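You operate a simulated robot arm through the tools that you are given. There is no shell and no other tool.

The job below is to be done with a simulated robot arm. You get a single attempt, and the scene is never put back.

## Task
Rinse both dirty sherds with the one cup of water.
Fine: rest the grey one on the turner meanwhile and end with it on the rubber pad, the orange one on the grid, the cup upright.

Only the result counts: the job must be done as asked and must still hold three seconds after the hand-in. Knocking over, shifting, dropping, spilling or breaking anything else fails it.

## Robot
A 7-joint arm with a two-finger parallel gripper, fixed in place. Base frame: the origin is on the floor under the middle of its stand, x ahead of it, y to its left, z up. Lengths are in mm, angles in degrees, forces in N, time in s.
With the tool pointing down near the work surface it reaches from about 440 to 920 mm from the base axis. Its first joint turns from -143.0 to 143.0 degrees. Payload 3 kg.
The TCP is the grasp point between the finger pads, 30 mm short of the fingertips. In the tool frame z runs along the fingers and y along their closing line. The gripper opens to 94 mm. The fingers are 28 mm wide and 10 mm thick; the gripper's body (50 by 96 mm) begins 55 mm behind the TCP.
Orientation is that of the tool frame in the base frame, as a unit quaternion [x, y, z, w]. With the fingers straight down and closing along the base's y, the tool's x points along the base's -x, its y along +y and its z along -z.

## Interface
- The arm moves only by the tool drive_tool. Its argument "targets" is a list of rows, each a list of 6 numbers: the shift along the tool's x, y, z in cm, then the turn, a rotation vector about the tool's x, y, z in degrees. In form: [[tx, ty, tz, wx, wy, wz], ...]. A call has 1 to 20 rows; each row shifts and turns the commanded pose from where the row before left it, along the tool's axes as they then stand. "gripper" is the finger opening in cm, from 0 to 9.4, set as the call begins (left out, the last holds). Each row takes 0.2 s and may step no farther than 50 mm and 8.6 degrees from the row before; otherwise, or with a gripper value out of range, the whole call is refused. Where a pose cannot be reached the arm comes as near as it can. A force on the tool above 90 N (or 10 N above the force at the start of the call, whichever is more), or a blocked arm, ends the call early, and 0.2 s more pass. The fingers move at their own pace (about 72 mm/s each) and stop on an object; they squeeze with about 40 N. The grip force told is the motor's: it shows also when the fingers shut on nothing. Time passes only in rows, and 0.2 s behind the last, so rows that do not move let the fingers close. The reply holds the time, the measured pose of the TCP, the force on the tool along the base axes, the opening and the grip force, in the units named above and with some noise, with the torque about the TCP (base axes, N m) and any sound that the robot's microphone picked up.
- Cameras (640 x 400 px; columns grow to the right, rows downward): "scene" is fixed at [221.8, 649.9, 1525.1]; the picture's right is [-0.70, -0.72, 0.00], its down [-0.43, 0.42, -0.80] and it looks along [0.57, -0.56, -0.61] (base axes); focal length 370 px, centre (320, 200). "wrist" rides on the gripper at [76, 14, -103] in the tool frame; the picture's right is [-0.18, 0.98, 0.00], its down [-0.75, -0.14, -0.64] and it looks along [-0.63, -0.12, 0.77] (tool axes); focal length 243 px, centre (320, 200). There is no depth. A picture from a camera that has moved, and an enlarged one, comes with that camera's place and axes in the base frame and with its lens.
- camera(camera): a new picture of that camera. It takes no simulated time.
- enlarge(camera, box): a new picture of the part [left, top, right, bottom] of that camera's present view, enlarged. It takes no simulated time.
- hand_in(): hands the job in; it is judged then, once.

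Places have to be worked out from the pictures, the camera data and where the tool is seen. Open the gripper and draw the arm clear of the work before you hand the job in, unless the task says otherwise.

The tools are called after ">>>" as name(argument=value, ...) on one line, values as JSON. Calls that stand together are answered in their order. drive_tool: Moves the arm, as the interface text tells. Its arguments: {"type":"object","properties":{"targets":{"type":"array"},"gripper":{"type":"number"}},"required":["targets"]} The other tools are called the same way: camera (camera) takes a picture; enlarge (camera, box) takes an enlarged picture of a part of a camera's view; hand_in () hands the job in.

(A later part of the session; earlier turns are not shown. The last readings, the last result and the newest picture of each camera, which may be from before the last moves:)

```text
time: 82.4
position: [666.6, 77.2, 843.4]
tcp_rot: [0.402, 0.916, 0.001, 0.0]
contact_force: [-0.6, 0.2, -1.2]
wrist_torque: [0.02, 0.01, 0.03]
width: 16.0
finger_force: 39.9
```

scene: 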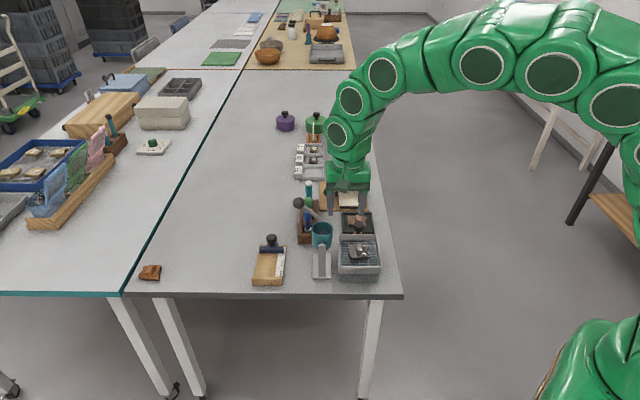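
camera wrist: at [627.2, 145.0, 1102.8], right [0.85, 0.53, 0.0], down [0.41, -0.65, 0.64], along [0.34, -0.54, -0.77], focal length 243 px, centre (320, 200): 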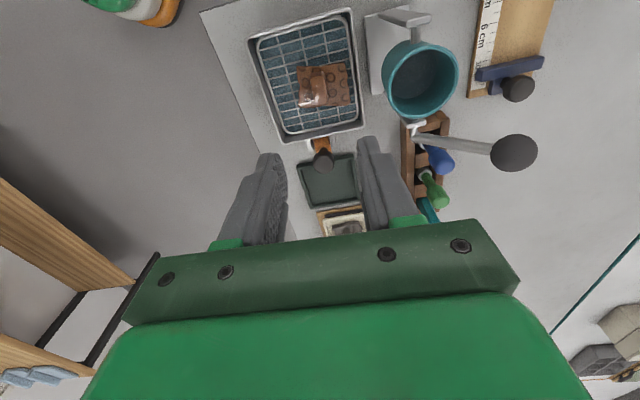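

Held. I lift and carry it back to the pad's original spot.

>>> drive_tool(targets=[[0, 0, -1.0, 0, 0, 0], [0, 0, -2.5, 0, 0, 0], [0, 0, -3.0, 0, 0, 0], [0, 0, -3.0, 0, 0, 0], [-3.6, -0.33, 0, 0, 0, 0], [-3.6, -0.33, 0, 0, 0, 0], [-3.6, -0.33, 0, 0, 0, 0], [-3.6, -0.32, 0, 0, 0, 0], [-3.6, -0.32, 0, 0, 0, 0], [0, 0, 4.0, 0, 0, 0], [0, 0, 4.0, 0, 0, 0], [0, 0, 4.0, 0, 0, 0]])

>>> camera(camera="wrist")

>>> enlarge(camera="scene", box=[325, 180, 395, 245])

```text
time: 85.0
position: [778.3, -64.1, 820.0]
tcp_rot: [0.401, 0.916, 0.0, 0.001]
contact_force: [0.6, 0.2, -0.8]
wrist_torque: [-0.01, 0.02, 0.02]
width: 15.9
finger_force: 40.0
```

```text
taken
camera wrist: at [736.7, 1.4, 921.6], right [0.85, 0.53, 0.0], down [0.41, -0.65, 0.64], along [0.34, -0.54, -0.77], focal length 243 px, centre (320, 200)
```

wrist: 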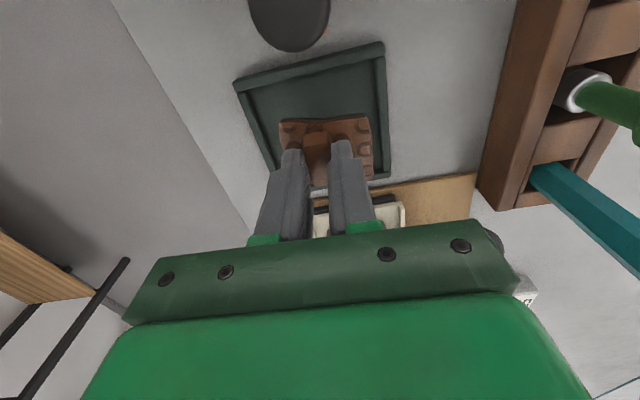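

```text
6.15 times, centred on (360, 212) of scene
camera zoom: at [221.8, 649.9, 1525.1], right [-0.7, -0.72, 0.0], down [-0.43, 0.42, -0.8], along [0.57, -0.56, -0.61], focal length 2275 px, centre (74, 123)
```

zoom: 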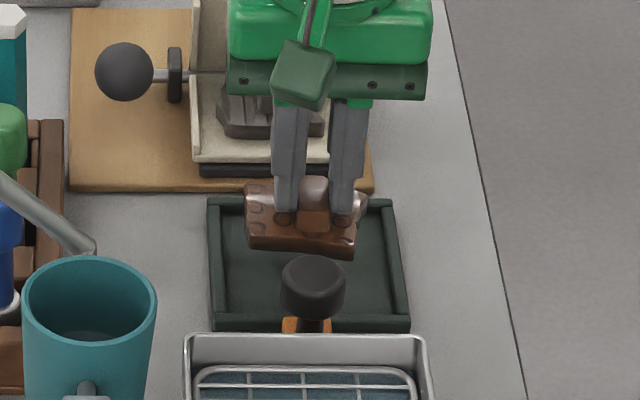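

Over the pad. I lower it to near contact and then in small steps.

>>> drive_tool(targets=[[0, 0, 1.2, 0, 0, 0], [0, 0, 1.0, 0, 0, 0]])

```text
time: 85.6
position: [776.5, -64.3, 796.4]
tcp_rot: [0.401, 0.916, 0.0, -0.001]
contact_force: [-0.2, 0.8, -1.0]
wrist_torque: [0.01, -0.03, 0.0]
width: 16.0
finger_force: 40.1
```

>>> drive_tool(targets=[[0, 0, 0.2, 0, 0, 0]])

```text
time: 86.0
position: [777.2, -64.8, 794.3]
tcp_rot: [0.401, 0.916, 0.0, -0.001]
contact_force: [0.0, -0.6, 1.2]
wrist_torque: [0.01, -0.02, -0.03]
width: 15.9
finger_force: 39.9
```

>>> drive_tool(targets=[[0, 0, 0.15, 0, 0, 0]])

```text
time: 86.4
position: [777.1, -65.0, 794.5]
tcp_rot: [0.401, 0.916, 0.0, 0.0]
contact_force: [-4.1, 2.1, 14.0]
wrist_torque: [0.03, 0.03, -0.05]
width: 15.8
finger_force: 39.9
```

Contact on the pad (14 N). I open, rise, and go back over the turner for the grey sherd.

>>> drive_tool(targets=[[0, 0, -0.1, 0, 0, 0], [0, 0, 0, 0, 0, 0], [0, 0, 0, 0, 0, 0]], gripper=4.2)

>>> drive_tool(targets=[[0, 0, -1.5, 0, 0, 0], [0, 0, -3.5, 0, 0, 0], [0, 0, -3.7, 0, 0, -3.0], [-3.7, 0.44, 0, 0, 0, 0], [-3.7, 0.44, 0, 0, 0, 0], [-3.68, 0.43, 0, 0, 0, 0]])

>>> camera(camera="wrist")

>>> enlarge(camera="wrist", box=[245, 50, 395, 165])

>>> enlarge(camera="scene", box=[325, 160, 395, 240])

```text
time: 87.2
position: [777.1, -63.7, 792.9]
tcp_rot: [0.401, 0.916, -0.001, 0.0]
contact_force: [0.3, -0.7, -0.5]
wrist_torque: [-0.02, 0.0, 0.01]
width: 42.0
finger_force: 0.1
```

```text
time: 88.6
position: [866.0, -134.2, 879.6]
tcp_rot: [0.377, 0.926, 0.001, 0.001]
contact_force: [-0.2, -0.5, 0.6]
wrist_torque: [-0.02, -0.01, 0.01]
width: 42.0
finger_force: 0.1
```

```text
taken
camera wrist: at [822.3, -70.5, 982.3], right [0.82, 0.57, 0.0], down [0.44, -0.63, 0.64], along [0.37, -0.53, -0.77], focal length 243 px, centre (320, 200)
```

wrist: 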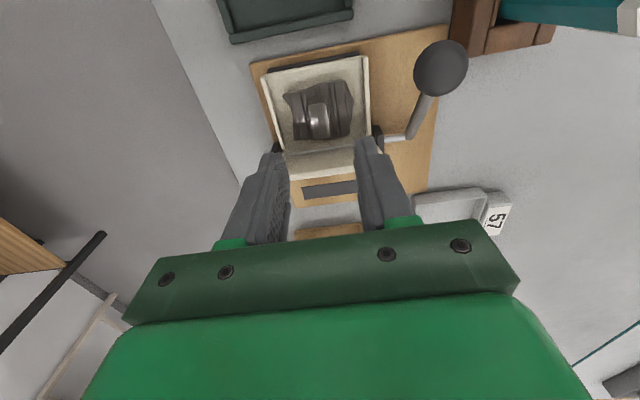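

```text
3.48 times, centred on (320, 108) of wrist
camera zoom: at [822.3, -70.5, 982.3], right [0.82, 0.57, 0.0], down [0.44, -0.63, 0.64], along [0.37, -0.53, -0.77], focal length 844 px, centre (320, 522)
```

zoom: 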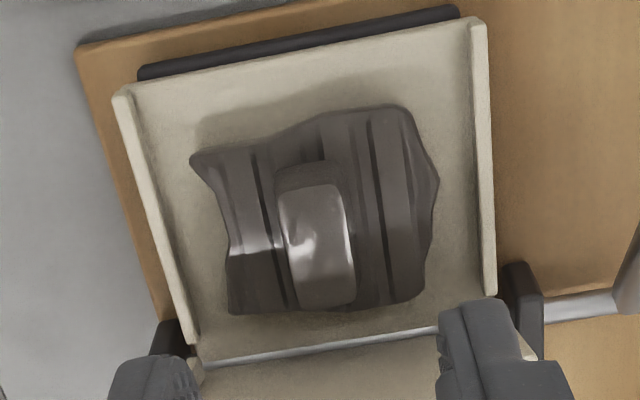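

```text
5.00 times, centred on (360, 200) of scene
camera zoom: at [221.8, 649.9, 1525.1], right [-0.7, -0.72, 0.0], down [-0.43, 0.42, -0.8], along [0.57, -0.56, -0.61], focal length 1848 px, centre (120, 200)
```

zoom: 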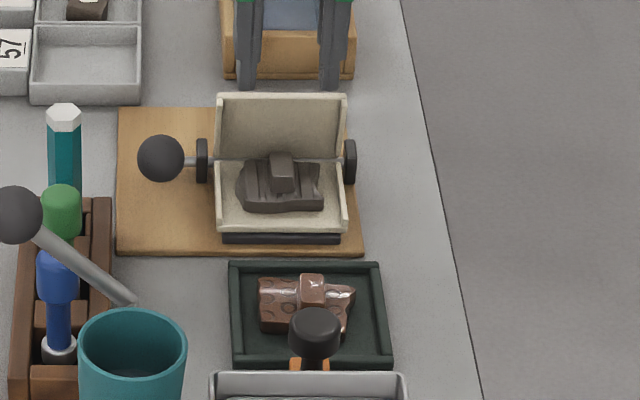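

The grey's block is exactly under the tool. I descend to the pose where I released it and close.

>>> drive_tool(targets=[[0, 0, 3.0, 0, 0, 0], [0, 0, 2.5, 0, 0, 0], [0, 0, 1.4, 0, 0, 0]])

>>> drive_tool(targets=[[0, 0, 0, 0, 0, 0], [0, 0, 0, 0, 0, 0]], gripper=0.8)

```text
time: 89.4
position: [865.2, -132.8, 809.1]
tcp_rot: [0.377, 0.926, -0.001, -0.001]
contact_force: [0.7, -0.3, 0.8]
wrist_torque: [0.03, 0.02, -0.02]
width: 42.2
finger_force: 0.0
```

```text
time: 90.0
position: [866.6, -131.8, 811.3]
tcp_rot: [0.377, 0.926, 0.0, 0.0]
contact_force: [-0.7, 0.2, 0.0]
wrist_torque: [-0.01, 0.02, 0.0]
width: 15.9
finger_force: 39.6
```

Held. I lift slightly, ease it away from the leaning back leaf, then raise and carry it to the grid.

>>> drive_tool(targets=[[0, 0, -0.6, 0, 0, 0], [0, 0, -0.8, 0, 0, 0], [0.8, 0, 0, 0, 0, 0], [0, 0, -2.5, 0, 0, 0], [0, 0, -3.5, 0, 0, 0], [0, 0, -3.5, 0, 0, 0], [0, 0, -2.0, 0, 0, 0]])

>>> enlarge(camera="scene", box=[325, 150, 395, 230])

```text
time: 91.6
position: [858.1, -126.0, 940.8]
tcp_rot: [0.377, 0.926, 0.001, 0.0]
contact_force: [-0.1, -0.3, -0.7]
wrist_torque: [-0.01, 0.03, 0.06]
width: 15.9
finger_force: 40.2
```

```text
5.00 times, centred on (360, 190) of scene
camera zoom: at [221.8, 649.9, 1525.1], right [-0.7, -0.72, 0.0], down [-0.43, 0.42, -0.8], along [0.57, -0.56, -0.61], focal length 1848 px, centre (120, 250)
```

zoom: 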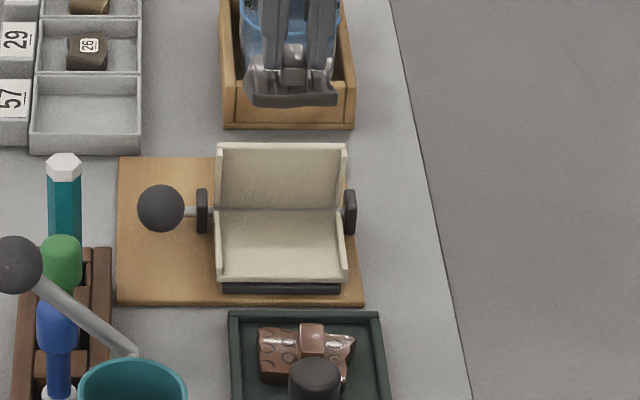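

Clean lift; the turner is undisturbed. I carry the grey to above the grid.

>>> drive_tool(targets=[[4.09, 0.15, 0, 0, 0, 0], [4.09, 0.15, 0, 0, 0, 0], [4.09, 0.15, 0, 0, 0, 0], [4.09, 0.15, 0, 0, 0, 0], [4.09, 0.15, 0, 0, 0, 0], [4.09, 0.15, 0, 0, 0, 0], [3.9, 0.15, 0, 0, 0, 0], [0, 0, 4.0, 0, 0, 0], [0, 0, 3.5, 0, 0, 0]])

>>> camera(camera="wrist")

>>> enlarge(camera="scene", box=[330, 215, 395, 275])

```text
time: 93.6
position: [664.6, 80.1, 863.7]
tcp_rot: [0.377, 0.926, 0.001, 0.001]
contact_force: [0.6, 0.0, -0.8]
wrist_torque: [0.0, 0.05, 0.0]
width: 16.0
finger_force: 39.8
```

```text
taken
camera wrist: at [621.3, 143.5, 965.9], right [0.82, 0.57, 0.0], down [0.44, -0.63, 0.64], along [0.37, -0.53, -0.77], focal length 243 px, centre (320, 200)
```

wrist: 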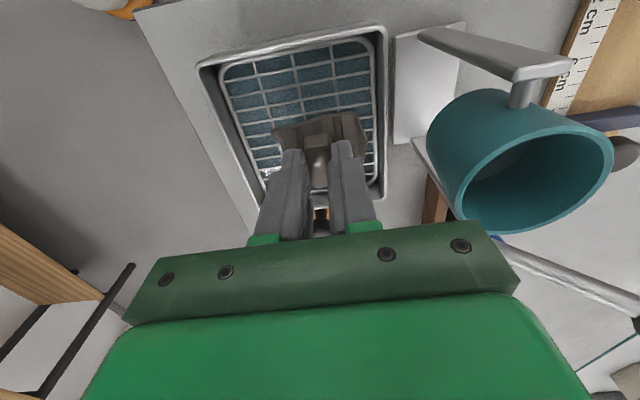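

```text
6.67 times, centred on (362, 245) of scene
camera zoom: at [221.8, 649.9, 1525.1], right [-0.7, -0.72, 0.0], down [-0.43, 0.42, -0.8], along [0.57, -0.56, -0.61], focal length 2465 px, centre (37, -100)
```

zoom: 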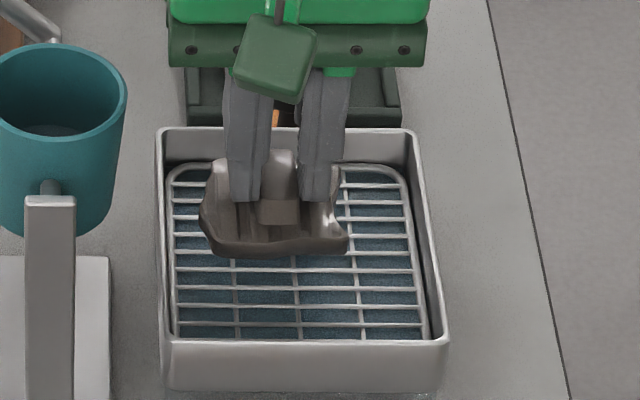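

Well placed, about 9 mm toward the cup. I lower to near contact, then step.

>>> drive_tool(targets=[[0, 0, 0.8, 0, 0, 0], [0, 0, 0.8, 0, 0, 0]])

```text
time: 94.2
position: [665.5, 79.5, 848.3]
tcp_rot: [0.377, 0.926, -0.001, 0.0]
contact_force: [0.1, 0.0, -0.8]
wrist_torque: [0.01, 0.0, -0.03]
width: 16.0
finger_force: 40.5
```

>>> drive_tool(targets=[[0, 0, 0.25, 0, 0, 0]])

```text
time: 94.6
position: [664.9, 79.1, 845.7]
tcp_rot: [0.376, 0.927, 0.0, 0.001]
contact_force: [0.0, 0.0, -0.4]
wrist_torque: [-0.02, 0.02, -0.02]
width: 15.9
finger_force: 39.6
```

>>> drive_tool(targets=[[0, 0, 0.2, 0, 0, 0]])

```text
time: 95.0
position: [665.9, 78.9, 843.5]
tcp_rot: [0.377, 0.926, 0.001, 0.0]
contact_force: [-0.6, -0.3, -0.6]
wrist_torque: [0.02, 0.0, 0.01]
width: 16.1
finger_force: 40.1
```

>>> drive_tool(targets=[[0, 0, 0.15, 0, 0, 0]])

```text
time: 95.4
position: [664.0, 79.8, 843.9]
tcp_rot: [0.377, 0.926, -0.001, 0.0]
contact_force: [-0.2, -0.4, 2.2]
wrist_torque: [0.0, -0.06, 0.0]
width: 16.1
finger_force: 39.6
```

>>> drive_tool(targets=[[0, 0, 0.1, 0, 0, 0]])

```text
time: 95.8
position: [664.4, 80.0, 842.4]
tcp_rot: [0.376, 0.927, 0.0, 0.002]
contact_force: [-0.8, -1.3, 16.0]
wrist_torque: [-0.14, -0.13, -0.05]
width: 15.8
finger_force: 40.5
```

Grid contact (16 N). I open, rise, yaw and go back over the lever ball.

>>> drive_tool(targets=[[0, 0, -0.1, 0, 0, 0], [0, 0, 0, 0, 0, 0], [0, 0, 0, 0, 0, 0]], gripper=4.2)

>>> drive_tool(targets=[[0, 0, -1.5, 0, 0, 0], [0, 0, -3.5, 0, 0, 0], [0, 0, -4.0, 0, 0, 0], [0, 0, -4.0, 0, 0, 0], [0, 0, -2.7, 0, 0, 0]])

>>> drive_tool(targets=[[0, 0, 0, 0, 0, -7.5], [0, 0, 0, 0, 0, -7.5], [0, 0, 0, 0, 0, -7.5], [0, 0, 0, 0, 0, -7.5], [0, 0, 0, 0, 0, -7.5], [0, 0, 0, 0, 0, -7.5], [0, 0, 0, 0, 0, -7.5], [0, 0, 0, 0, 0, -7.5], [0, 0, 0, 0, 0, -7.5], [0, 0, 0, 0, 0, -7.5], [0, 0, 0, 0, 0, -7.5], [0, 0, 0, 0, 0, -7.5], [-3.88, -1.59, 0, 0, 0, 0], [-3.88, -1.59, 0, 0, 0, 0], [-3.88, -1.59, 0, 0, 0, 0], [-3.88, -1.59, 0, 0, 0, 0]], gripper=6.0)

>>> camera(camera="wrist")

>>> enlarge(camera="scene", box=[285, 150, 395, 290])

```text
time: 96.6
position: [663.9, 78.5, 842.7]
tcp_rot: [0.377, 0.926, 0.0, 0.0]
contact_force: [0.0, 0.1, 0.0]
wrist_torque: [0.01, 0.03, -0.01]
width: 42.0
finger_force: 0.0
```

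```text
time: 97.8
position: [663.4, 78.7, 1002.9]
tcp_rot: [0.377, 0.926, -0.001, 0.0]
contact_force: [0.3, 0.7, -0.1]
wrist_torque: [0.01, 0.02, -0.01]
width: 41.8
finger_force: 0.0
```

```text
time: 101.2
position: [819.4, 143.5, 1003.1]
tcp_rot: [-0.389, 0.921, 0.0, 0.001]
contact_force: [0.2, -0.1, 0.3]
wrist_torque: [0.02, 0.04, -0.03]
width: 59.6
finger_force: 0.1
```

```text
taken
camera wrist: at [757.1, 98.4, 1104.0], right [-0.58, 0.82, 0.0], down [0.63, 0.44, 0.64], along [0.53, 0.37, -0.77], focal length 243 px, centre (320, 200)
```

wrist: 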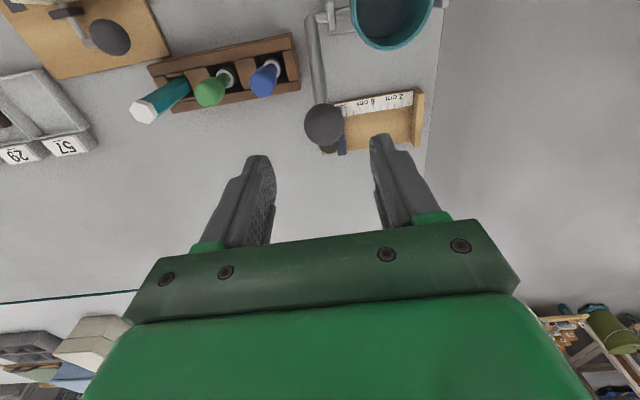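

```text
2.86 times, centred on (340, 220) of scene
camera zoom: at [221.8, 649.9, 1525.1], right [-0.7, -0.72, 0.0], down [-0.43, 0.42, -0.8], along [0.57, -0.56, -0.61], focal length 1056 px, centre (263, 143)
```

zoom: 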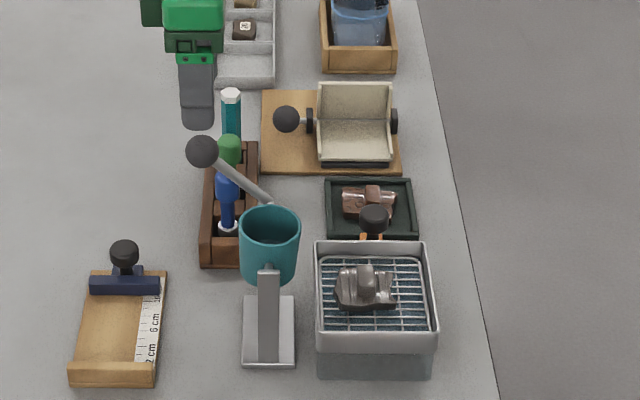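

The ball is 3 mm off in tool y. I correct while descending around it.

>>> drive_tool(targets=[[0, 0.3, 2.8, 0, 0, 0], [0, 0, 2.8, 0, 0, 0], [0, 0, 2.7, 0, 0, 0]])

>>> camera(camera="wrist")

```text
time: 102.0
position: [814.1, 146.8, 916.2]
tcp_rot: [-0.388, 0.922, 0.001, 0.0]
contact_force: [1.0, -0.6, 0.3]
wrist_torque: [-0.02, -0.01, 0.0]
width: 60.2
finger_force: 0.0
```

```text
taken
camera wrist: at [753.0, 101.5, 1018.5], right [-0.58, 0.82, 0.0], down [0.63, 0.44, 0.64], along [0.52, 0.37, -0.77], focal length 243 px, centre (320, 200)
```

wrist: 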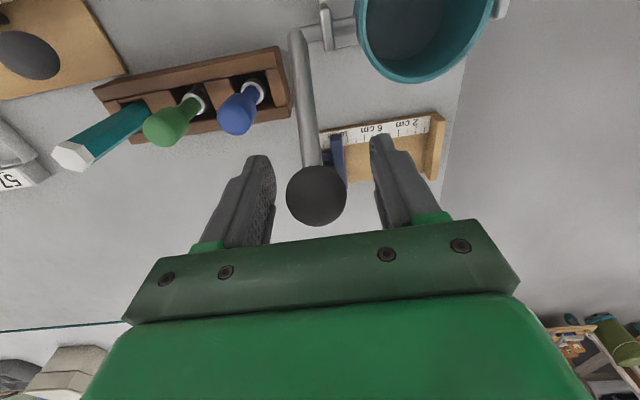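

Fine correction: 3 mm up, 3 mm back and 2 mm sideways, then a light grip.

>>> drive_tool(targets=[[-0.3, -0.2, -0.35, 0, 0, 0], [0, 0, 0, 0, 0, 0]], gripper=3.6)

>>> drive_tool(targets=[[0, 0, 0, 0, 0, 0], [0, 0, 0, 0, 0, 0]], gripper=3.06)

>>> camera(camera="wrist")

```text
time: 102.6
position: [819.6, 147.0, 920.8]
tcp_rot: [-0.388, 0.921, 0.0, 0.0]
contact_force: [-0.3, 0.1, -0.1]
wrist_torque: [0.01, 0.0, 0.01]
width: 35.8
finger_force: 0.2
```

```text
time: 103.2
position: [818.9, 146.8, 921.0]
tcp_rot: [-0.389, 0.921, 0.001, 0.0]
contact_force: [-2.5, 3.7, -1.1]
wrist_torque: [0.07, 0.0, -0.05]
width: 32.9
finger_force: 2.3
```

```text
taken
camera wrist: at [757.1, 102.3, 1022.7], right [-0.58, 0.82, 0.0], down [0.63, 0.44, 0.64], along [0.52, 0.37, -0.77], focal length 243 px, centre (320, 200)
```

wrist: 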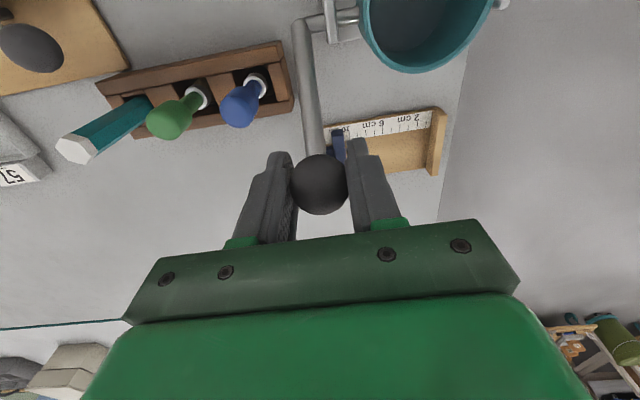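

>>> drive_tool(targets=[[0, 0.07, 0, 0, 0, 0], [1.086, 0, -0.927, 0, 0, 0], [1.218, 0.03, -0.746, 0, 0, 0]], gripper=3.06)

>>> camera(camera="wrist")

```text
time: 104.0
position: [802.5, 130.6, 939.3]
tcp_rot: [-0.389, 0.921, -0.001, 0.0]
contact_force: [6.1, -0.8, 4.4]
wrist_torque: [-0.01, -0.09, 0.02]
width: 33.6
finger_force: 2.6
```

```text
taken
camera wrist: at [739.3, 86.0, 1040.9], right [-0.58, 0.82, 0.0], down [0.63, 0.44, 0.64], along [0.53, 0.37, -0.77], focal length 243 px, centre (320, 200)
```

wrist: 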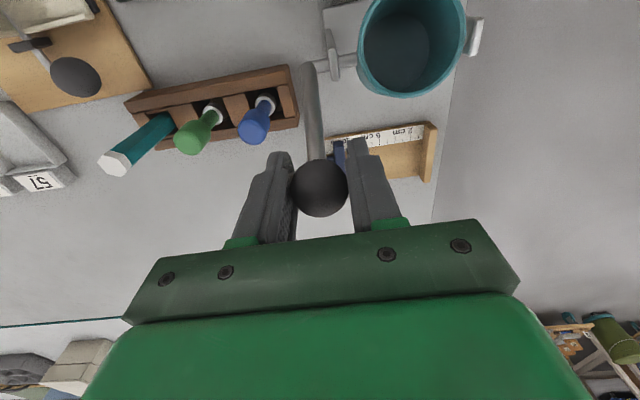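

>>> drive_tool(targets=[[1.32, -0.03, -0.547, 0, 0, 0], [1.23, 0.02, -0.307, 0, 0, 0], [1.1, 0.02, -0.126, 0, 0, 0]])

>>> camera(camera="wrist")

>>> enlarge(camera="scene", box=[290, 185, 390, 285])

```text
time: 104.8
position: [775.7, 106.1, 947.5]
tcp_rot: [-0.388, 0.922, 0.0, 0.0]
contact_force: [6.9, -5.0, 5.8]
wrist_torque: [0.04, -0.13, -0.07]
width: 35.9
finger_force: 4.9
```

```text
taken
camera wrist: at [713.2, 60.5, 1049.6], right [-0.57, 0.82, 0.0], down [0.63, 0.44, 0.64], along [0.53, 0.37, -0.77], focal length 243 px, centre (320, 200)
```

wrist: 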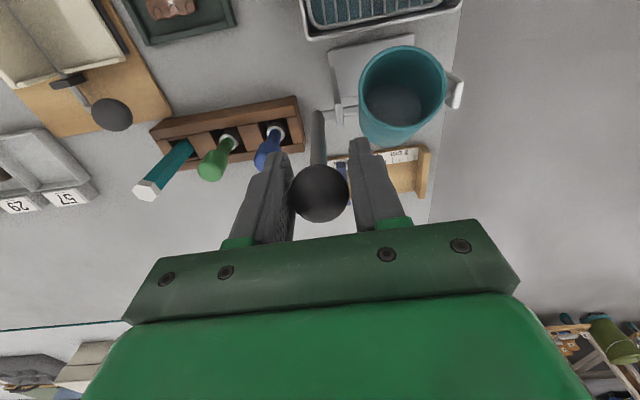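

```text
4.00 times, centred on (340, 235) of scene
camera zoom: at [221.8, 649.9, 1525.1], right [-0.7, -0.72, 0.0], down [-0.43, 0.42, -0.8], along [0.57, -0.56, -0.61], focal length 1479 px, centre (240, 60)
```

zoom: 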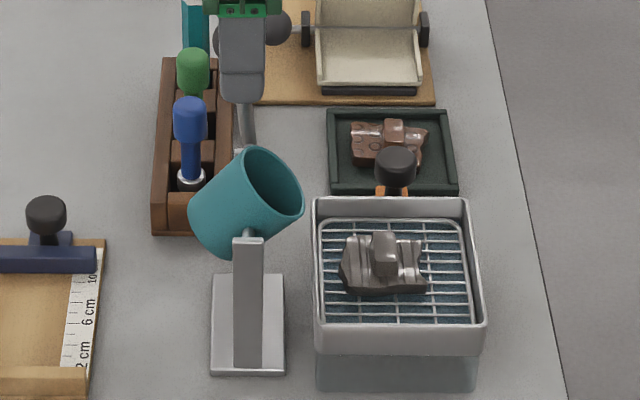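

Tilt is about 41° with the grey under the stream spot. I loosen, re-centre and take a firm grip for the co-rotating pour.

>>> drive_tool(targets=[[0, 0, 0, 0, 0, 0], [-0.25, -0.12, -0.2, 0, 0, 0]], gripper=3.8)

>>> drive_tool(targets=[[0, 0, 0, 0, 0, 0], [0, 0, 0, 0, 0, 0]], gripper=2.8)

>>> camera(camera="wrist")

```text
time: 105.4
position: [778.4, 106.1, 950.1]
tcp_rot: [-0.388, 0.921, 0.0, 0.0]
contact_force: [-0.4, 0.5, 0.8]
wrist_torque: [0.01, -0.04, 0.04]
width: 37.9
finger_force: 0.0
```

```text
time: 106.0
position: [777.6, 105.9, 949.7]
tcp_rot: [-0.388, 0.922, 0.0, 0.0]
contact_force: [1.9, -0.2, -2.4]
wrist_torque: [0.02, -0.02, -0.04]
width: 31.2
finger_force: 45.1
```

```text
taken
camera wrist: at [716.0, 61.7, 1051.5], right [-0.58, 0.82, 0.0], down [0.63, 0.44, 0.64], along [0.53, 0.37, -0.77], focal length 243 px, centre (320, 200)
```

wrist: 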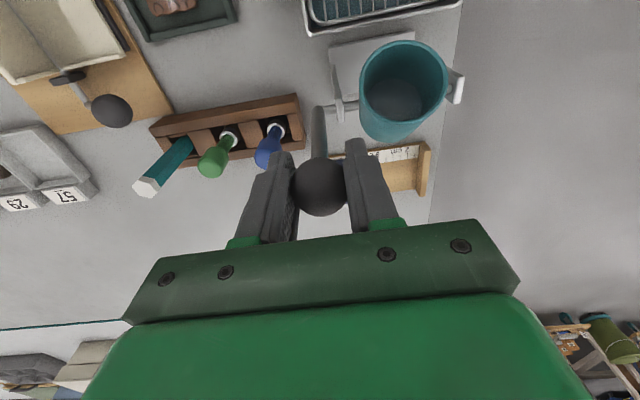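

Firm, centred grip. I tilt 30° quickly (below where flow stopped last time) and check.

>>> drive_tool(targets=[[0.793, 0, -0.044, 0, -5, 0], [0.793, 0, -0.044, 0, -5, 0], [0.793, 0, -0.044, 0, -5, 0], [0.793, 0, -0.044, 0, -5, 0], [0.793, 0, -0.044, 0, -5, 0], [0.793, 0, -0.044, 0, -5, 0]])

>>> enlarge(camera="scene", box=[290, 185, 390, 285])

>>> camera(camera="wrist")

```text
time: 107.4
position: [746.3, 73.8, 941.3]
tcp_rot: [-0.376, 0.89, 0.101, 0.238]
contact_force: [-16.8, 2.3, 6.5]
wrist_torque: [-0.37, 0.44, -0.04]
width: 31.6
finger_force: 44.7
```

```text
4.00 times, centred on (340, 235) of scene
camera zoom: at [221.8, 649.9, 1525.1], right [-0.7, -0.72, 0.0], down [-0.43, 0.42, -0.8], along [0.57, -0.56, -0.61], focal length 1479 px, centre (240, 60)
```

zoom: 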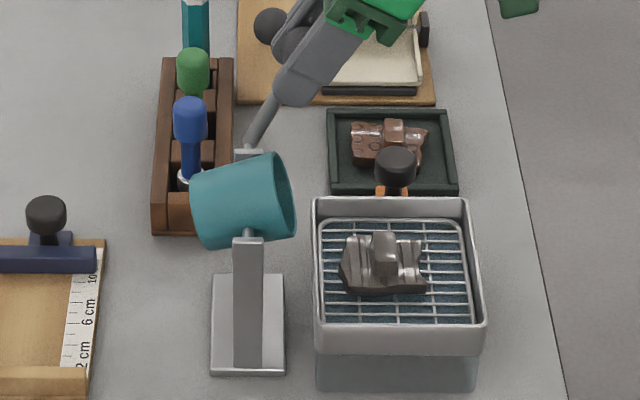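

```text
taken
camera wrist: at [655.1, -0.1, 991.4], right [-0.59, 0.8, 0.09], down [0.33, 0.14, 0.93], along [0.73, 0.58, -0.35], focal length 243 px, centre (320, 200)
```

wrist: 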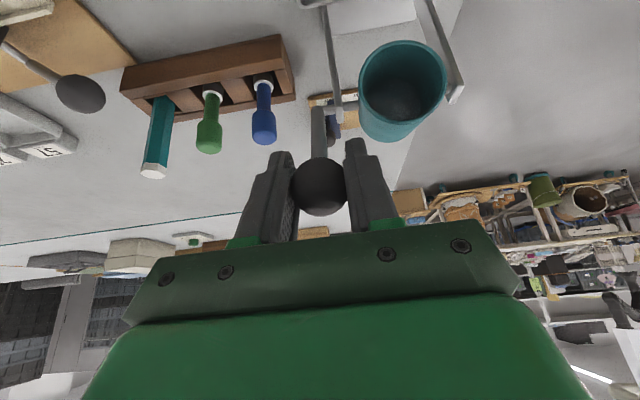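

No stream yet at about 71°, as expected. I go on in 5° steps.

>>> drive_tool(targets=[[0.793, 0, -0.044, 0, -5, 0], [0, 0, 0, 0, 0, 0]])

>>> enlarge(camera="scene", box=[335, 230, 385, 270])

>>> enlarge(camera="wrist", box=[350, 30, 470, 150])

```text
time: 108.0
position: [741.9, 70.7, 937.9]
tcp_rot: [-0.369, 0.879, 0.117, 0.278]
contact_force: [-22.6, 3.6, 24.5]
wrist_torque: [0.16, 0.2, -0.09]
width: 31.5
finger_force: 45.0
```

```text
10.00 times, centred on (360, 250) of scene
camera zoom: at [221.8, 649.9, 1525.1], right [-0.7, -0.72, 0.0], down [-0.43, 0.42, -0.8], along [0.57, -0.56, -0.61], focal length 3697 px, centre (-80, -300)
```

zoom: 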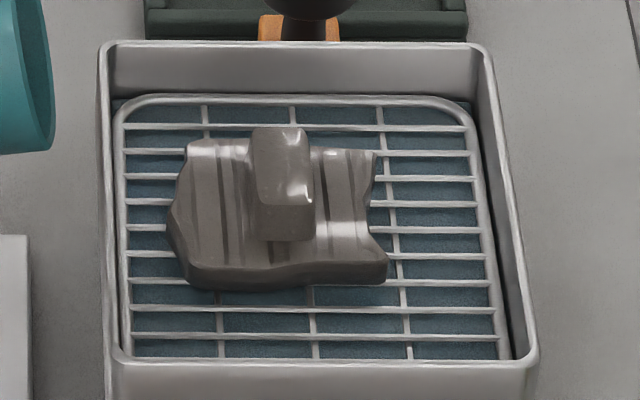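

```text
3.33 times, centred on (410, 90) of wrist
camera zoom: at [647.8, -7.3, 977.5], right [-0.6, 0.79, 0.11], down [0.27, 0.08, 0.96], along [0.75, 0.6, -0.26], focal length 809 px, centre (20, 567)
```

zoom: 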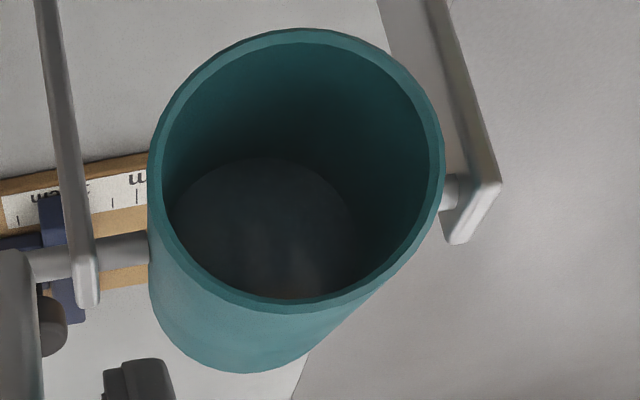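

Still none at about 76°. I continue, with a small correction to relieve the 25 N vertical load.

>>> drive_tool(targets=[[0.635, 0, -0.2, 0, -4, 0], [0, 0, 0, 0, 0, 0]])

>>> enlarge(camera="scene", box=[335, 230, 385, 270])

>>> enlarge(camera="wrist", box=[350, 30, 470, 150])

```text
time: 108.6
position: [738.4, 64.9, 934.9]
tcp_rot: [-0.366, 0.869, 0.13, 0.306]
contact_force: [8.6, 12.0, -15.8]
wrist_torque: [0.17, -0.24, -0.13]
width: 31.3
finger_force: 45.2
```

```text
10.00 times, centred on (360, 250) of scene
camera zoom: at [221.8, 649.9, 1525.1], right [-0.7, -0.72, 0.0], down [-0.43, 0.42, -0.8], along [0.57, -0.56, -0.61], focal length 3697 px, centre (-80, -300)
```

zoom: 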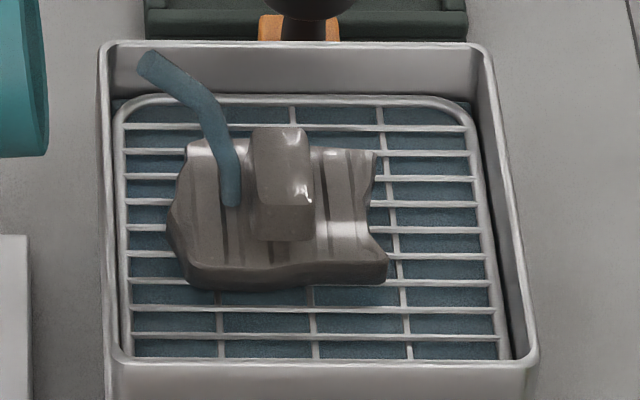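

```text
3.33 times, centred on (410, 90) of wrist
camera zoom: at [642.1, -13.3, 965.7], right [-0.6, 0.79, 0.12], down [0.23, 0.03, 0.97], along [0.76, 0.61, -0.2], focal length 809 px, centre (20, 567)
```

zoom: 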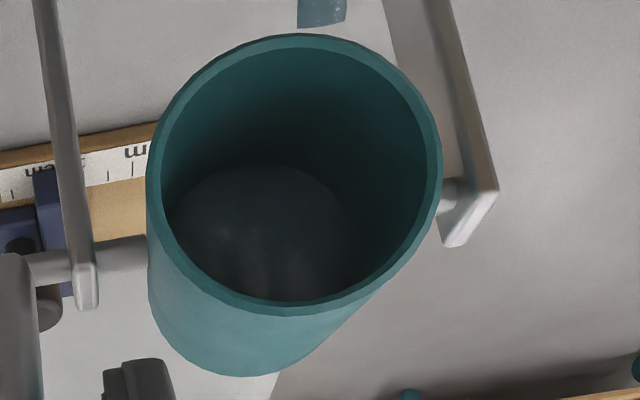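

The stream is on the grey again. I hold and watch its colour.

>>> drive_tool(targets=[[0, 0, 0, 0, 0, 0], [0, 0, 0, 0, 0, 0], [0, 0, 0, 0, 0, 0]])

>>> enlarge(camera="scene", box=[335, 230, 385, 270])

>>> enlarge(camera="scene", box=[340, 238, 380, 263])

```text
time: 109.4
position: [737.2, 65.6, 934.4]
tcp_rot: [-0.366, 0.869, 0.13, 0.307]
contact_force: [7.5, 11.9, -34.9]
wrist_torque: [-0.5, 0.46, 0.03]
width: 31.4
finger_force: 44.8
```

```text
10.00 times, centred on (360, 250) of scene
camera zoom: at [221.8, 649.9, 1525.1], right [-0.7, -0.72, 0.0], down [-0.43, 0.42, -0.8], along [0.57, -0.56, -0.61], focal length 3697 px, centre (-80, -300)
```

zoom: 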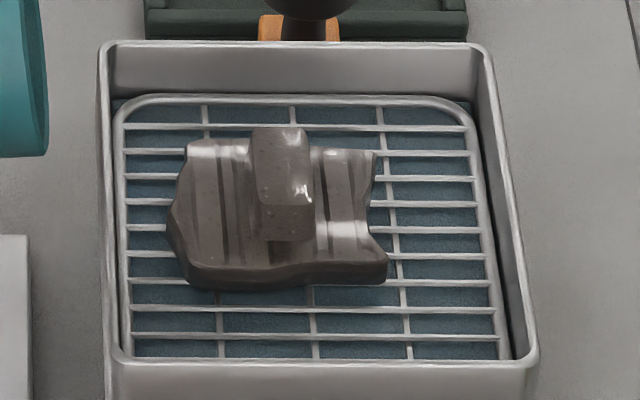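

```text
16.00 times, centred on (360, 250) of scene
camera zoom: at [221.8, 649.9, 1525.1], right [-0.7, -0.72, 0.0], down [-0.43, 0.42, -0.8], along [0.57, -0.56, -0.61], focal length 5915 px, centre (-320, -608)
```

zoom: 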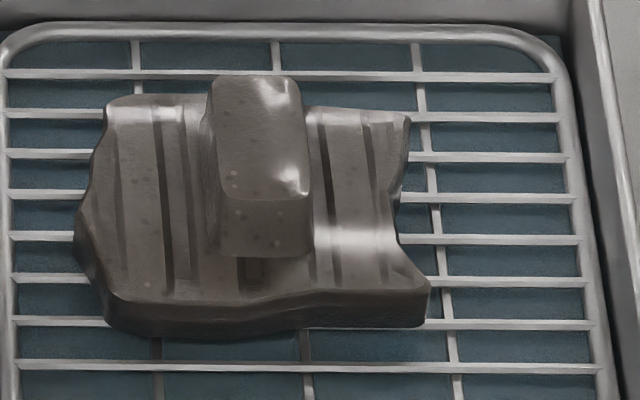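

The grey now shows specks and a cleaner tone, so the extra water was needed. I pour the rest on it in further steps.

>>> drive_tool(targets=[[0.635, 0, -0.04, 0, -4, 0], [0, 0, 0, 0, 0, 0], [0, 0, 0, 0, 0, 0], [0, 0, 0, 0, 0, 0]])

>>> enlarge(camera="scene", box=[340, 238, 380, 263])

>>> enlarge(camera="wrist", box=[350, 30, 470, 150])

>>> enlarge(camera="scene", box=[290, 185, 390, 285])

```text
time: 110.4
position: [734.3, 62.1, 930.8]
tcp_rot: [-0.361, 0.858, 0.142, 0.337]
contact_force: [15.7, 33.1, -39.7]
wrist_torque: [0.09, -0.07, -0.04]
width: 31.3
finger_force: 44.8
```

```text
16.00 times, centred on (360, 250) of scene
camera zoom: at [221.8, 649.9, 1525.1], right [-0.7, -0.72, 0.0], down [-0.43, 0.42, -0.8], along [0.57, -0.56, -0.61], focal length 5915 px, centre (-320, -608)
```

zoom: 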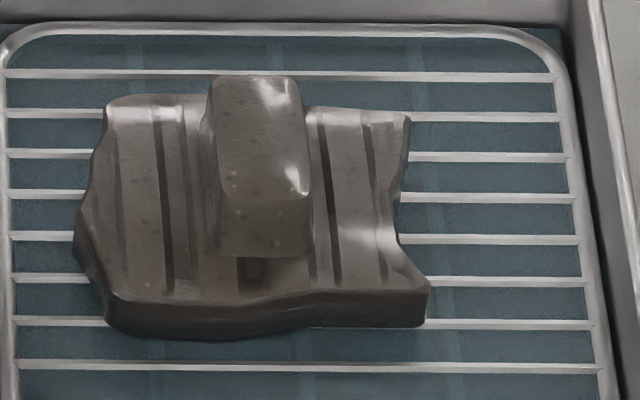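

```text
3.33 times, centred on (410, 90) of wrist
camera zoom: at [637.5, -17.9, 954.0], right [-0.61, 0.78, 0.13], down [0.18, -0.02, 0.98], along [0.77, 0.62, -0.13], focal length 809 px, centre (20, 567)
```

zoom: 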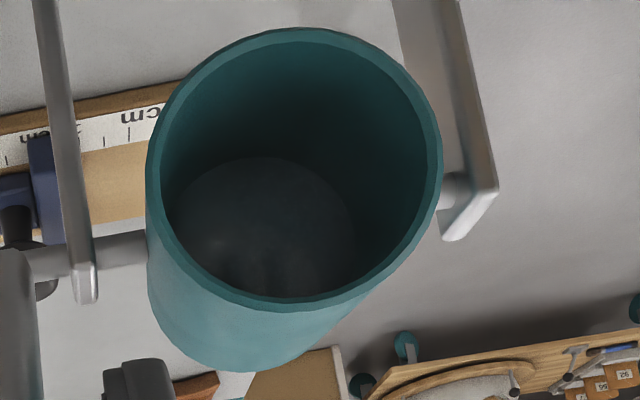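

```text
4.00 times, centred on (340, 235) of scene
camera zoom: at [221.8, 649.9, 1525.1], right [-0.7, -0.72, 0.0], down [-0.43, 0.42, -0.8], along [0.57, -0.56, -0.61], focal length 1479 px, centre (240, 60)
```

zoom: 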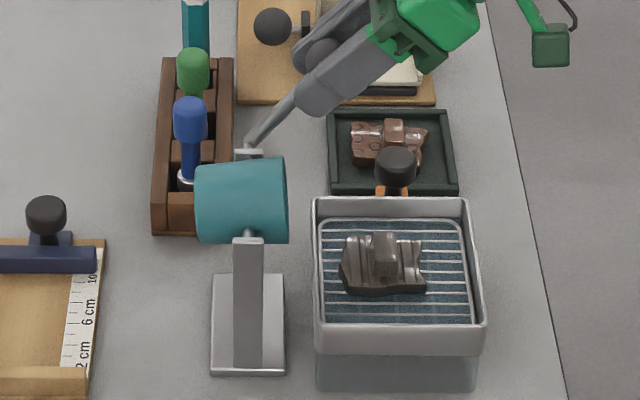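

Water has risen to the grid wires but is still well below the rim. The grip shows a 50 N radial load (I am about 2–3 mm outside the lever's arc), so I relieve that first.

>>> drive_tool(targets=[[0.03, 0, 0.22, 0, 0, 0], [0, 0, 0, 0, 0, 0]])

>>> enlarge(camera="scene", box=[335, 230, 385, 285])

>>> enlarge(camera="wrist", box=[350, 30, 470, 150])

```text
time: 111.0
position: [733.5, 63.0, 930.8]
tcp_rot: [-0.362, 0.857, 0.143, 0.337]
contact_force: [-36.3, 12.8, 5.0]
wrist_torque: [-0.47, 0.79, 0.25]
width: 31.5
finger_force: 44.4
```

```text
7.27 times, centred on (360, 258) of scene
camera zoom: at [221.8, 649.9, 1525.1], right [-0.7, -0.72, 0.0], down [-0.43, 0.42, -0.8], along [0.57, -0.56, -0.61], focal length 2689 px, centre (29, -218)
```

zoom: 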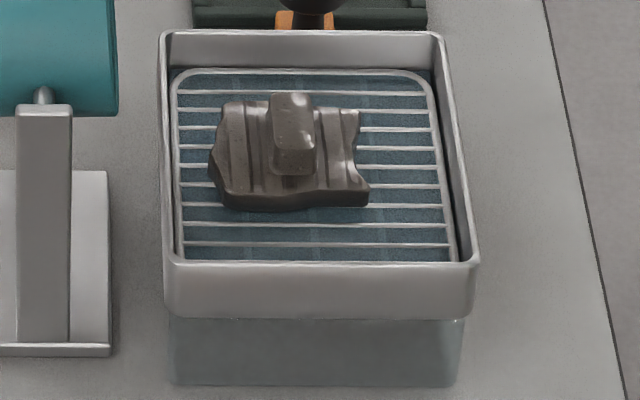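

```text
3.33 times, centred on (410, 90) of wrist
camera zoom: at [637.6, -18.0, 953.9], right [-0.61, 0.78, 0.13], down [0.18, -0.02, 0.98], along [0.77, 0.62, -0.13], focal length 809 px, centre (20, 567)
```

zoom: 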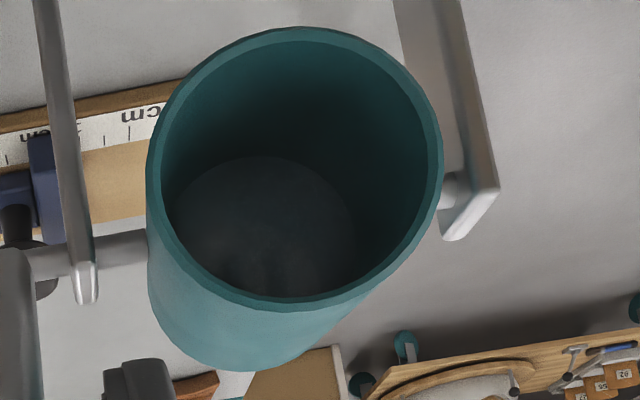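

A sideways misfit built up; the cup holds by itself, so I loosen the grip to reset.

>>> drive_tool(targets=[[0, 0, 0, 0, 0, 0], [0, 0, 0, 0, 0, 0]], gripper=4.0)

>>> camera(camera="wrist")

>>> enlarge(camera="scene", box=[290, 185, 390, 285])

```text
time: 111.6
position: [735.6, 61.6, 930.3]
tcp_rot: [-0.36, 0.858, 0.142, 0.338]
contact_force: [1.0, -0.5, 0.1]
wrist_torque: [-0.01, 0.02, 0.02]
width: 39.9
finger_force: 0.0
```

```text
taken
camera wrist: at [638.5, -18.6, 953.2], right [-0.61, 0.78, 0.12], down [0.18, -0.02, 0.98], along [0.77, 0.62, -0.13], focal length 243 px, centre (320, 200)
```

wrist: 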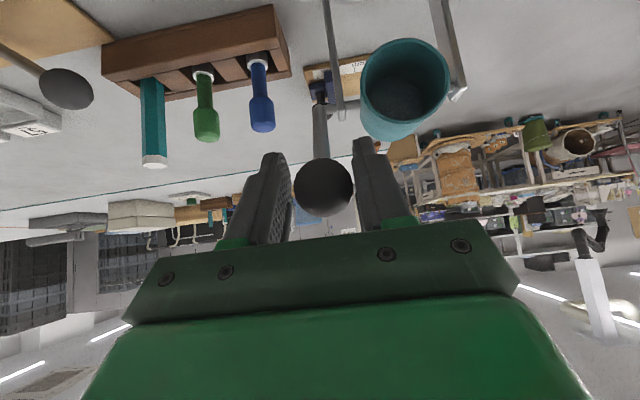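

```text
4.00 times, centred on (340, 235) of scene
camera zoom: at [221.8, 649.9, 1525.1], right [-0.7, -0.72, 0.0], down [-0.43, 0.42, -0.8], along [0.57, -0.56, -0.61], focal length 1479 px, centre (240, 60)
```

zoom: 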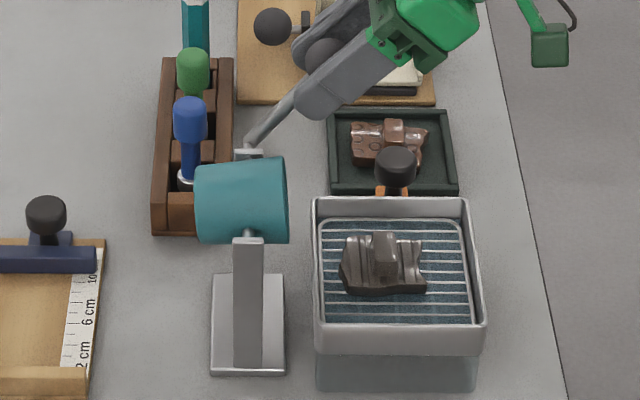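

The ball is centred to about 1.6 mm. I adjust, re-grip and tilt further in 4° steps to empty the cup onto the grey.

>>> drive_tool(targets=[[0, 0.15, 0, 0, 0, 0], [0, 0, 0, 0, 0, 0]], gripper=2.8)

>>> drive_tool(targets=[[0, 0, 0, 0, 0, 0], [0.633, 0, -0.055, 0, -4, 0], [0, 0, 0, 0, 0, 0]])

>>> enlarge(camera="scene", box=[335, 230, 385, 285])

>>> enlarge(camera="wrist", box=[350, 30, 470, 150])

```text
time: 112.2
position: [734.0, 62.0, 930.1]
tcp_rot: [-0.361, 0.858, 0.142, 0.338]
contact_force: [21.2, -0.8, -9.1]
wrist_torque: [0.33, -0.34, -0.05]
width: 31.5
finger_force: 45.1
```

```text
time: 113.0
position: [731.4, 59.2, 926.0]
tcp_rot: [-0.356, 0.845, 0.154, 0.368]
contact_force: [26.9, -7.6, -4.5]
wrist_torque: [0.54, -0.36, -0.29]
width: 31.1
finger_force: 45.0
```

```text
7.27 times, centred on (360, 258) of scene
camera zoom: at [221.8, 649.9, 1525.1], right [-0.7, -0.72, 0.0], down [-0.43, 0.42, -0.8], along [0.57, -0.56, -0.61], focal length 2689 px, centre (29, -218)
```

zoom: 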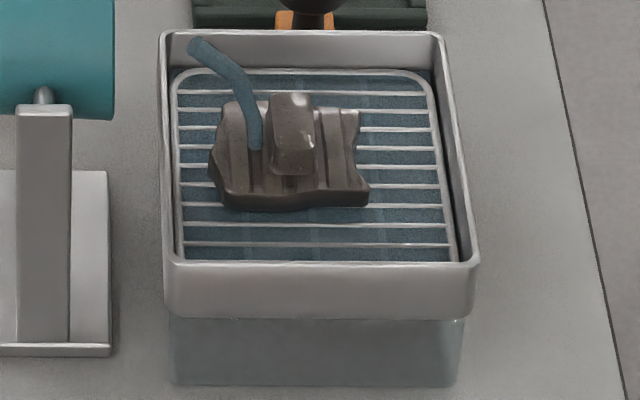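

```text
3.33 times, centred on (410, 90) of wrist
camera zoom: at [632.4, -22.5, 939.6], right [-0.62, 0.78, 0.13], down [0.13, -0.07, 0.99], along [0.78, 0.63, -0.06], focal length 809 px, centre (20, 567)
```

zoom: 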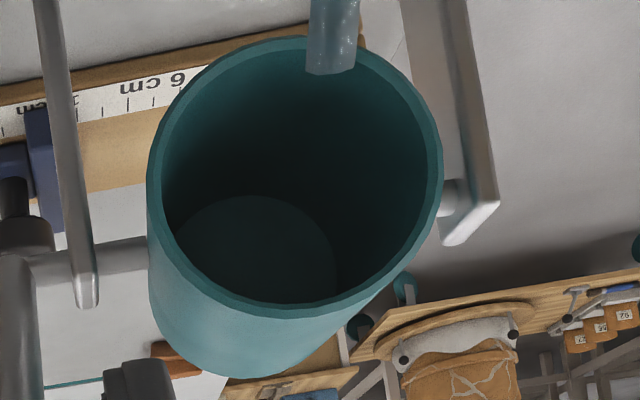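

The cup's bottom is visible now, nearly empty, the last water running onto the grey. I hold a moment more.

>>> drive_tool(targets=[[0, 0, 0, 0, 0, 0], [0, 0, 0, 0, 0, 0], [0, 0, 0, 0, 0, 0]])

>>> enlarge(camera="scene", box=[335, 230, 385, 285])

>>> enlarge(camera="scene", box=[340, 238, 380, 263])

>>> enlarge(camera="scene", box=[340, 205, 375, 227])

```text
time: 113.8
position: [731.4, 58.6, 924.6]
tcp_rot: [-0.356, 0.845, 0.154, 0.368]
contact_force: [26.1, -16.3, -1.3]
wrist_torque: [0.23, -0.32, -0.04]
width: 31.6
finger_force: 45.0
```

```text
7.27 times, centred on (360, 258) of scene
camera zoom: at [221.8, 649.9, 1525.1], right [-0.7, -0.72, 0.0], down [-0.43, 0.42, -0.8], along [0.57, -0.56, -0.61], focal length 2689 px, centre (29, -218)
```

zoom: 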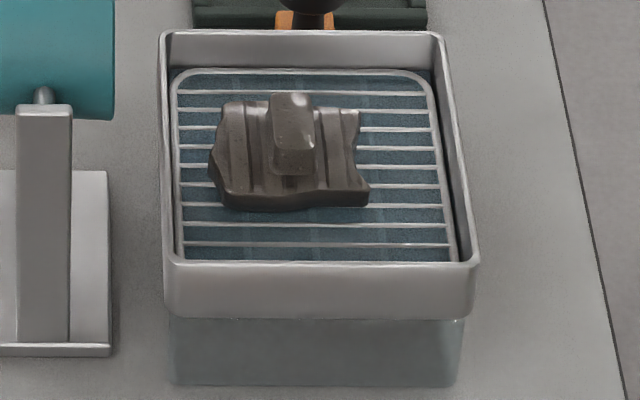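

```text
16.00 times, centred on (360, 250) of scene
camera zoom: at [221.8, 649.9, 1525.1], right [-0.7, -0.72, 0.0], down [-0.43, 0.42, -0.8], along [0.57, -0.56, -0.61], focal length 5915 px, centre (-320, -608)
```

zoom: 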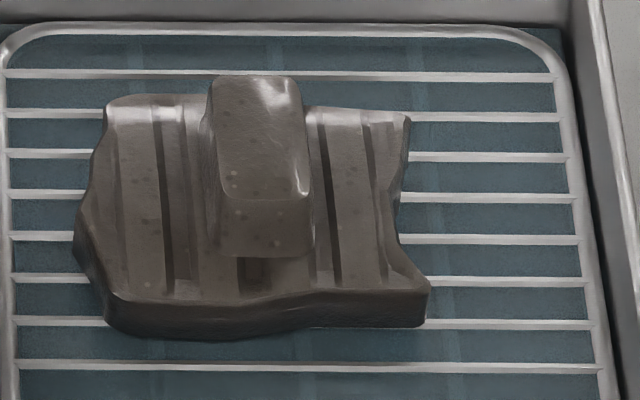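

```text
16.00 times, centred on (358, 216) of scene
camera zoom: at [221.8, 649.9, 1525.1], right [-0.7, -0.72, 0.0], down [-0.43, 0.42, -0.8], along [0.57, -0.56, -0.61], focal length 5915 px, centre (-280, -56)
```

zoom: 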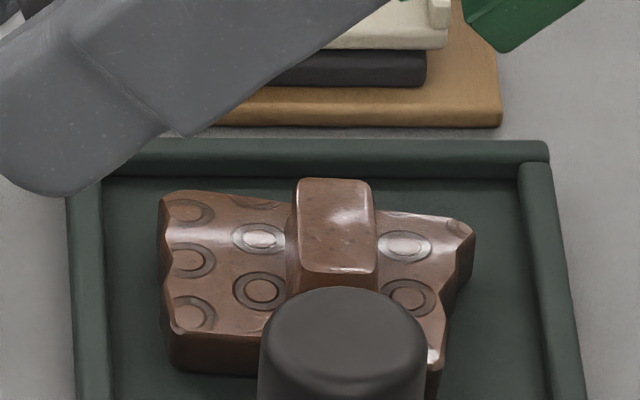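

The stream has ended. I give one more 4° to drain the last drops onto the grey.

>>> drive_tool(targets=[[0.633, -0.12, -0.02, 0, -4, 0], [0, 0, 0, 0, 0, 0], [0, 0, 0, 0, 0, 0]])

>>> enlarge(camera="scene", box=[300, 210, 390, 285])

>>> enlarge(camera="wrist", box=[350, 30, 470, 150])

```text
time: 114.6
position: [726.9, 56.0, 922.8]
tcp_rot: [-0.352, 0.831, 0.169, 0.396]
contact_force: [-0.4, -16.4, 7.3]
wrist_torque: [-0.02, 0.34, -0.05]
width: 31.0
finger_force: 45.2
```

```text
5.33 times, centred on (345, 248) of scene
camera zoom: at [221.8, 649.9, 1525.1], right [-0.7, -0.72, 0.0], down [-0.43, 0.42, -0.8], along [0.57, -0.56, -0.61], focal length 1972 px, centre (187, -53)
```

zoom: 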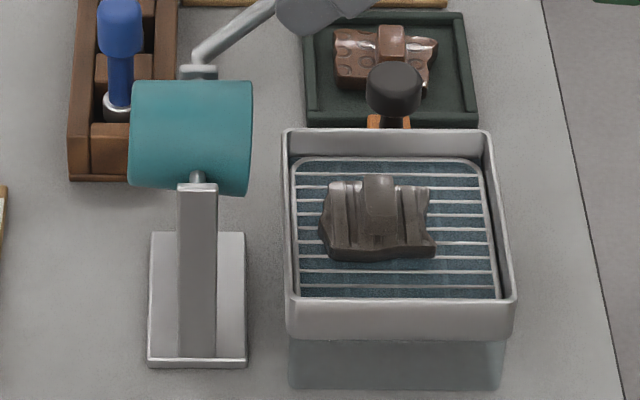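

```text
3.33 times, centred on (410, 90) of wrist
camera zoom: at [628.9, -26.4, 926.5], right [-0.62, 0.77, 0.14], down [0.08, -0.12, 0.99], along [0.78, 0.63, 0.01], focal length 809 px, centre (20, 567)
```

zoom: 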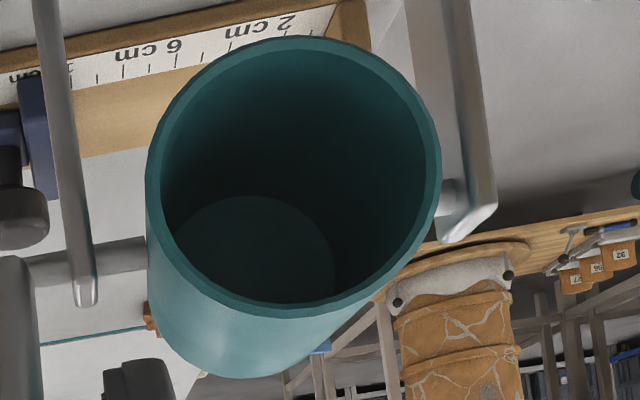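

The cup is empty. I bring the lever back with the hand co-rotating, in two halves.

>>> drive_tool(targets=[[-0.783, 0, 0.125, 0, 5, 0], [-0.783, 0, 0.125, 0, 5, 0], [-0.783, 0, 0.125, 0, 5, 0], [-0.783, 0, 0.125, 0, 5, 0], [-0.783, 0, 0.125, 0, 5, 0]])

>>> camera(camera="wrist")

```text
time: 115.8
position: [751.5, 79.9, 943.1]
tcp_rot: [-0.379, 0.898, 0.087, 0.206]
contact_force: [-8.8, -3.9, -4.5]
wrist_torque: [-0.86, 0.32, 0.31]
width: 31.1
finger_force: 45.1
```

```text
taken
camera wrist: at [662.9, 7.7, 1002.1], right [-0.59, 0.8, 0.08], down [0.38, 0.19, 0.91], along [0.71, 0.56, -0.41], focal length 243 px, centre (320, 200)
```

wrist: 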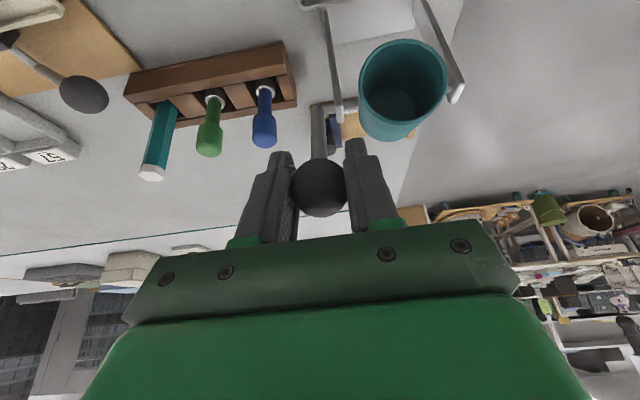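

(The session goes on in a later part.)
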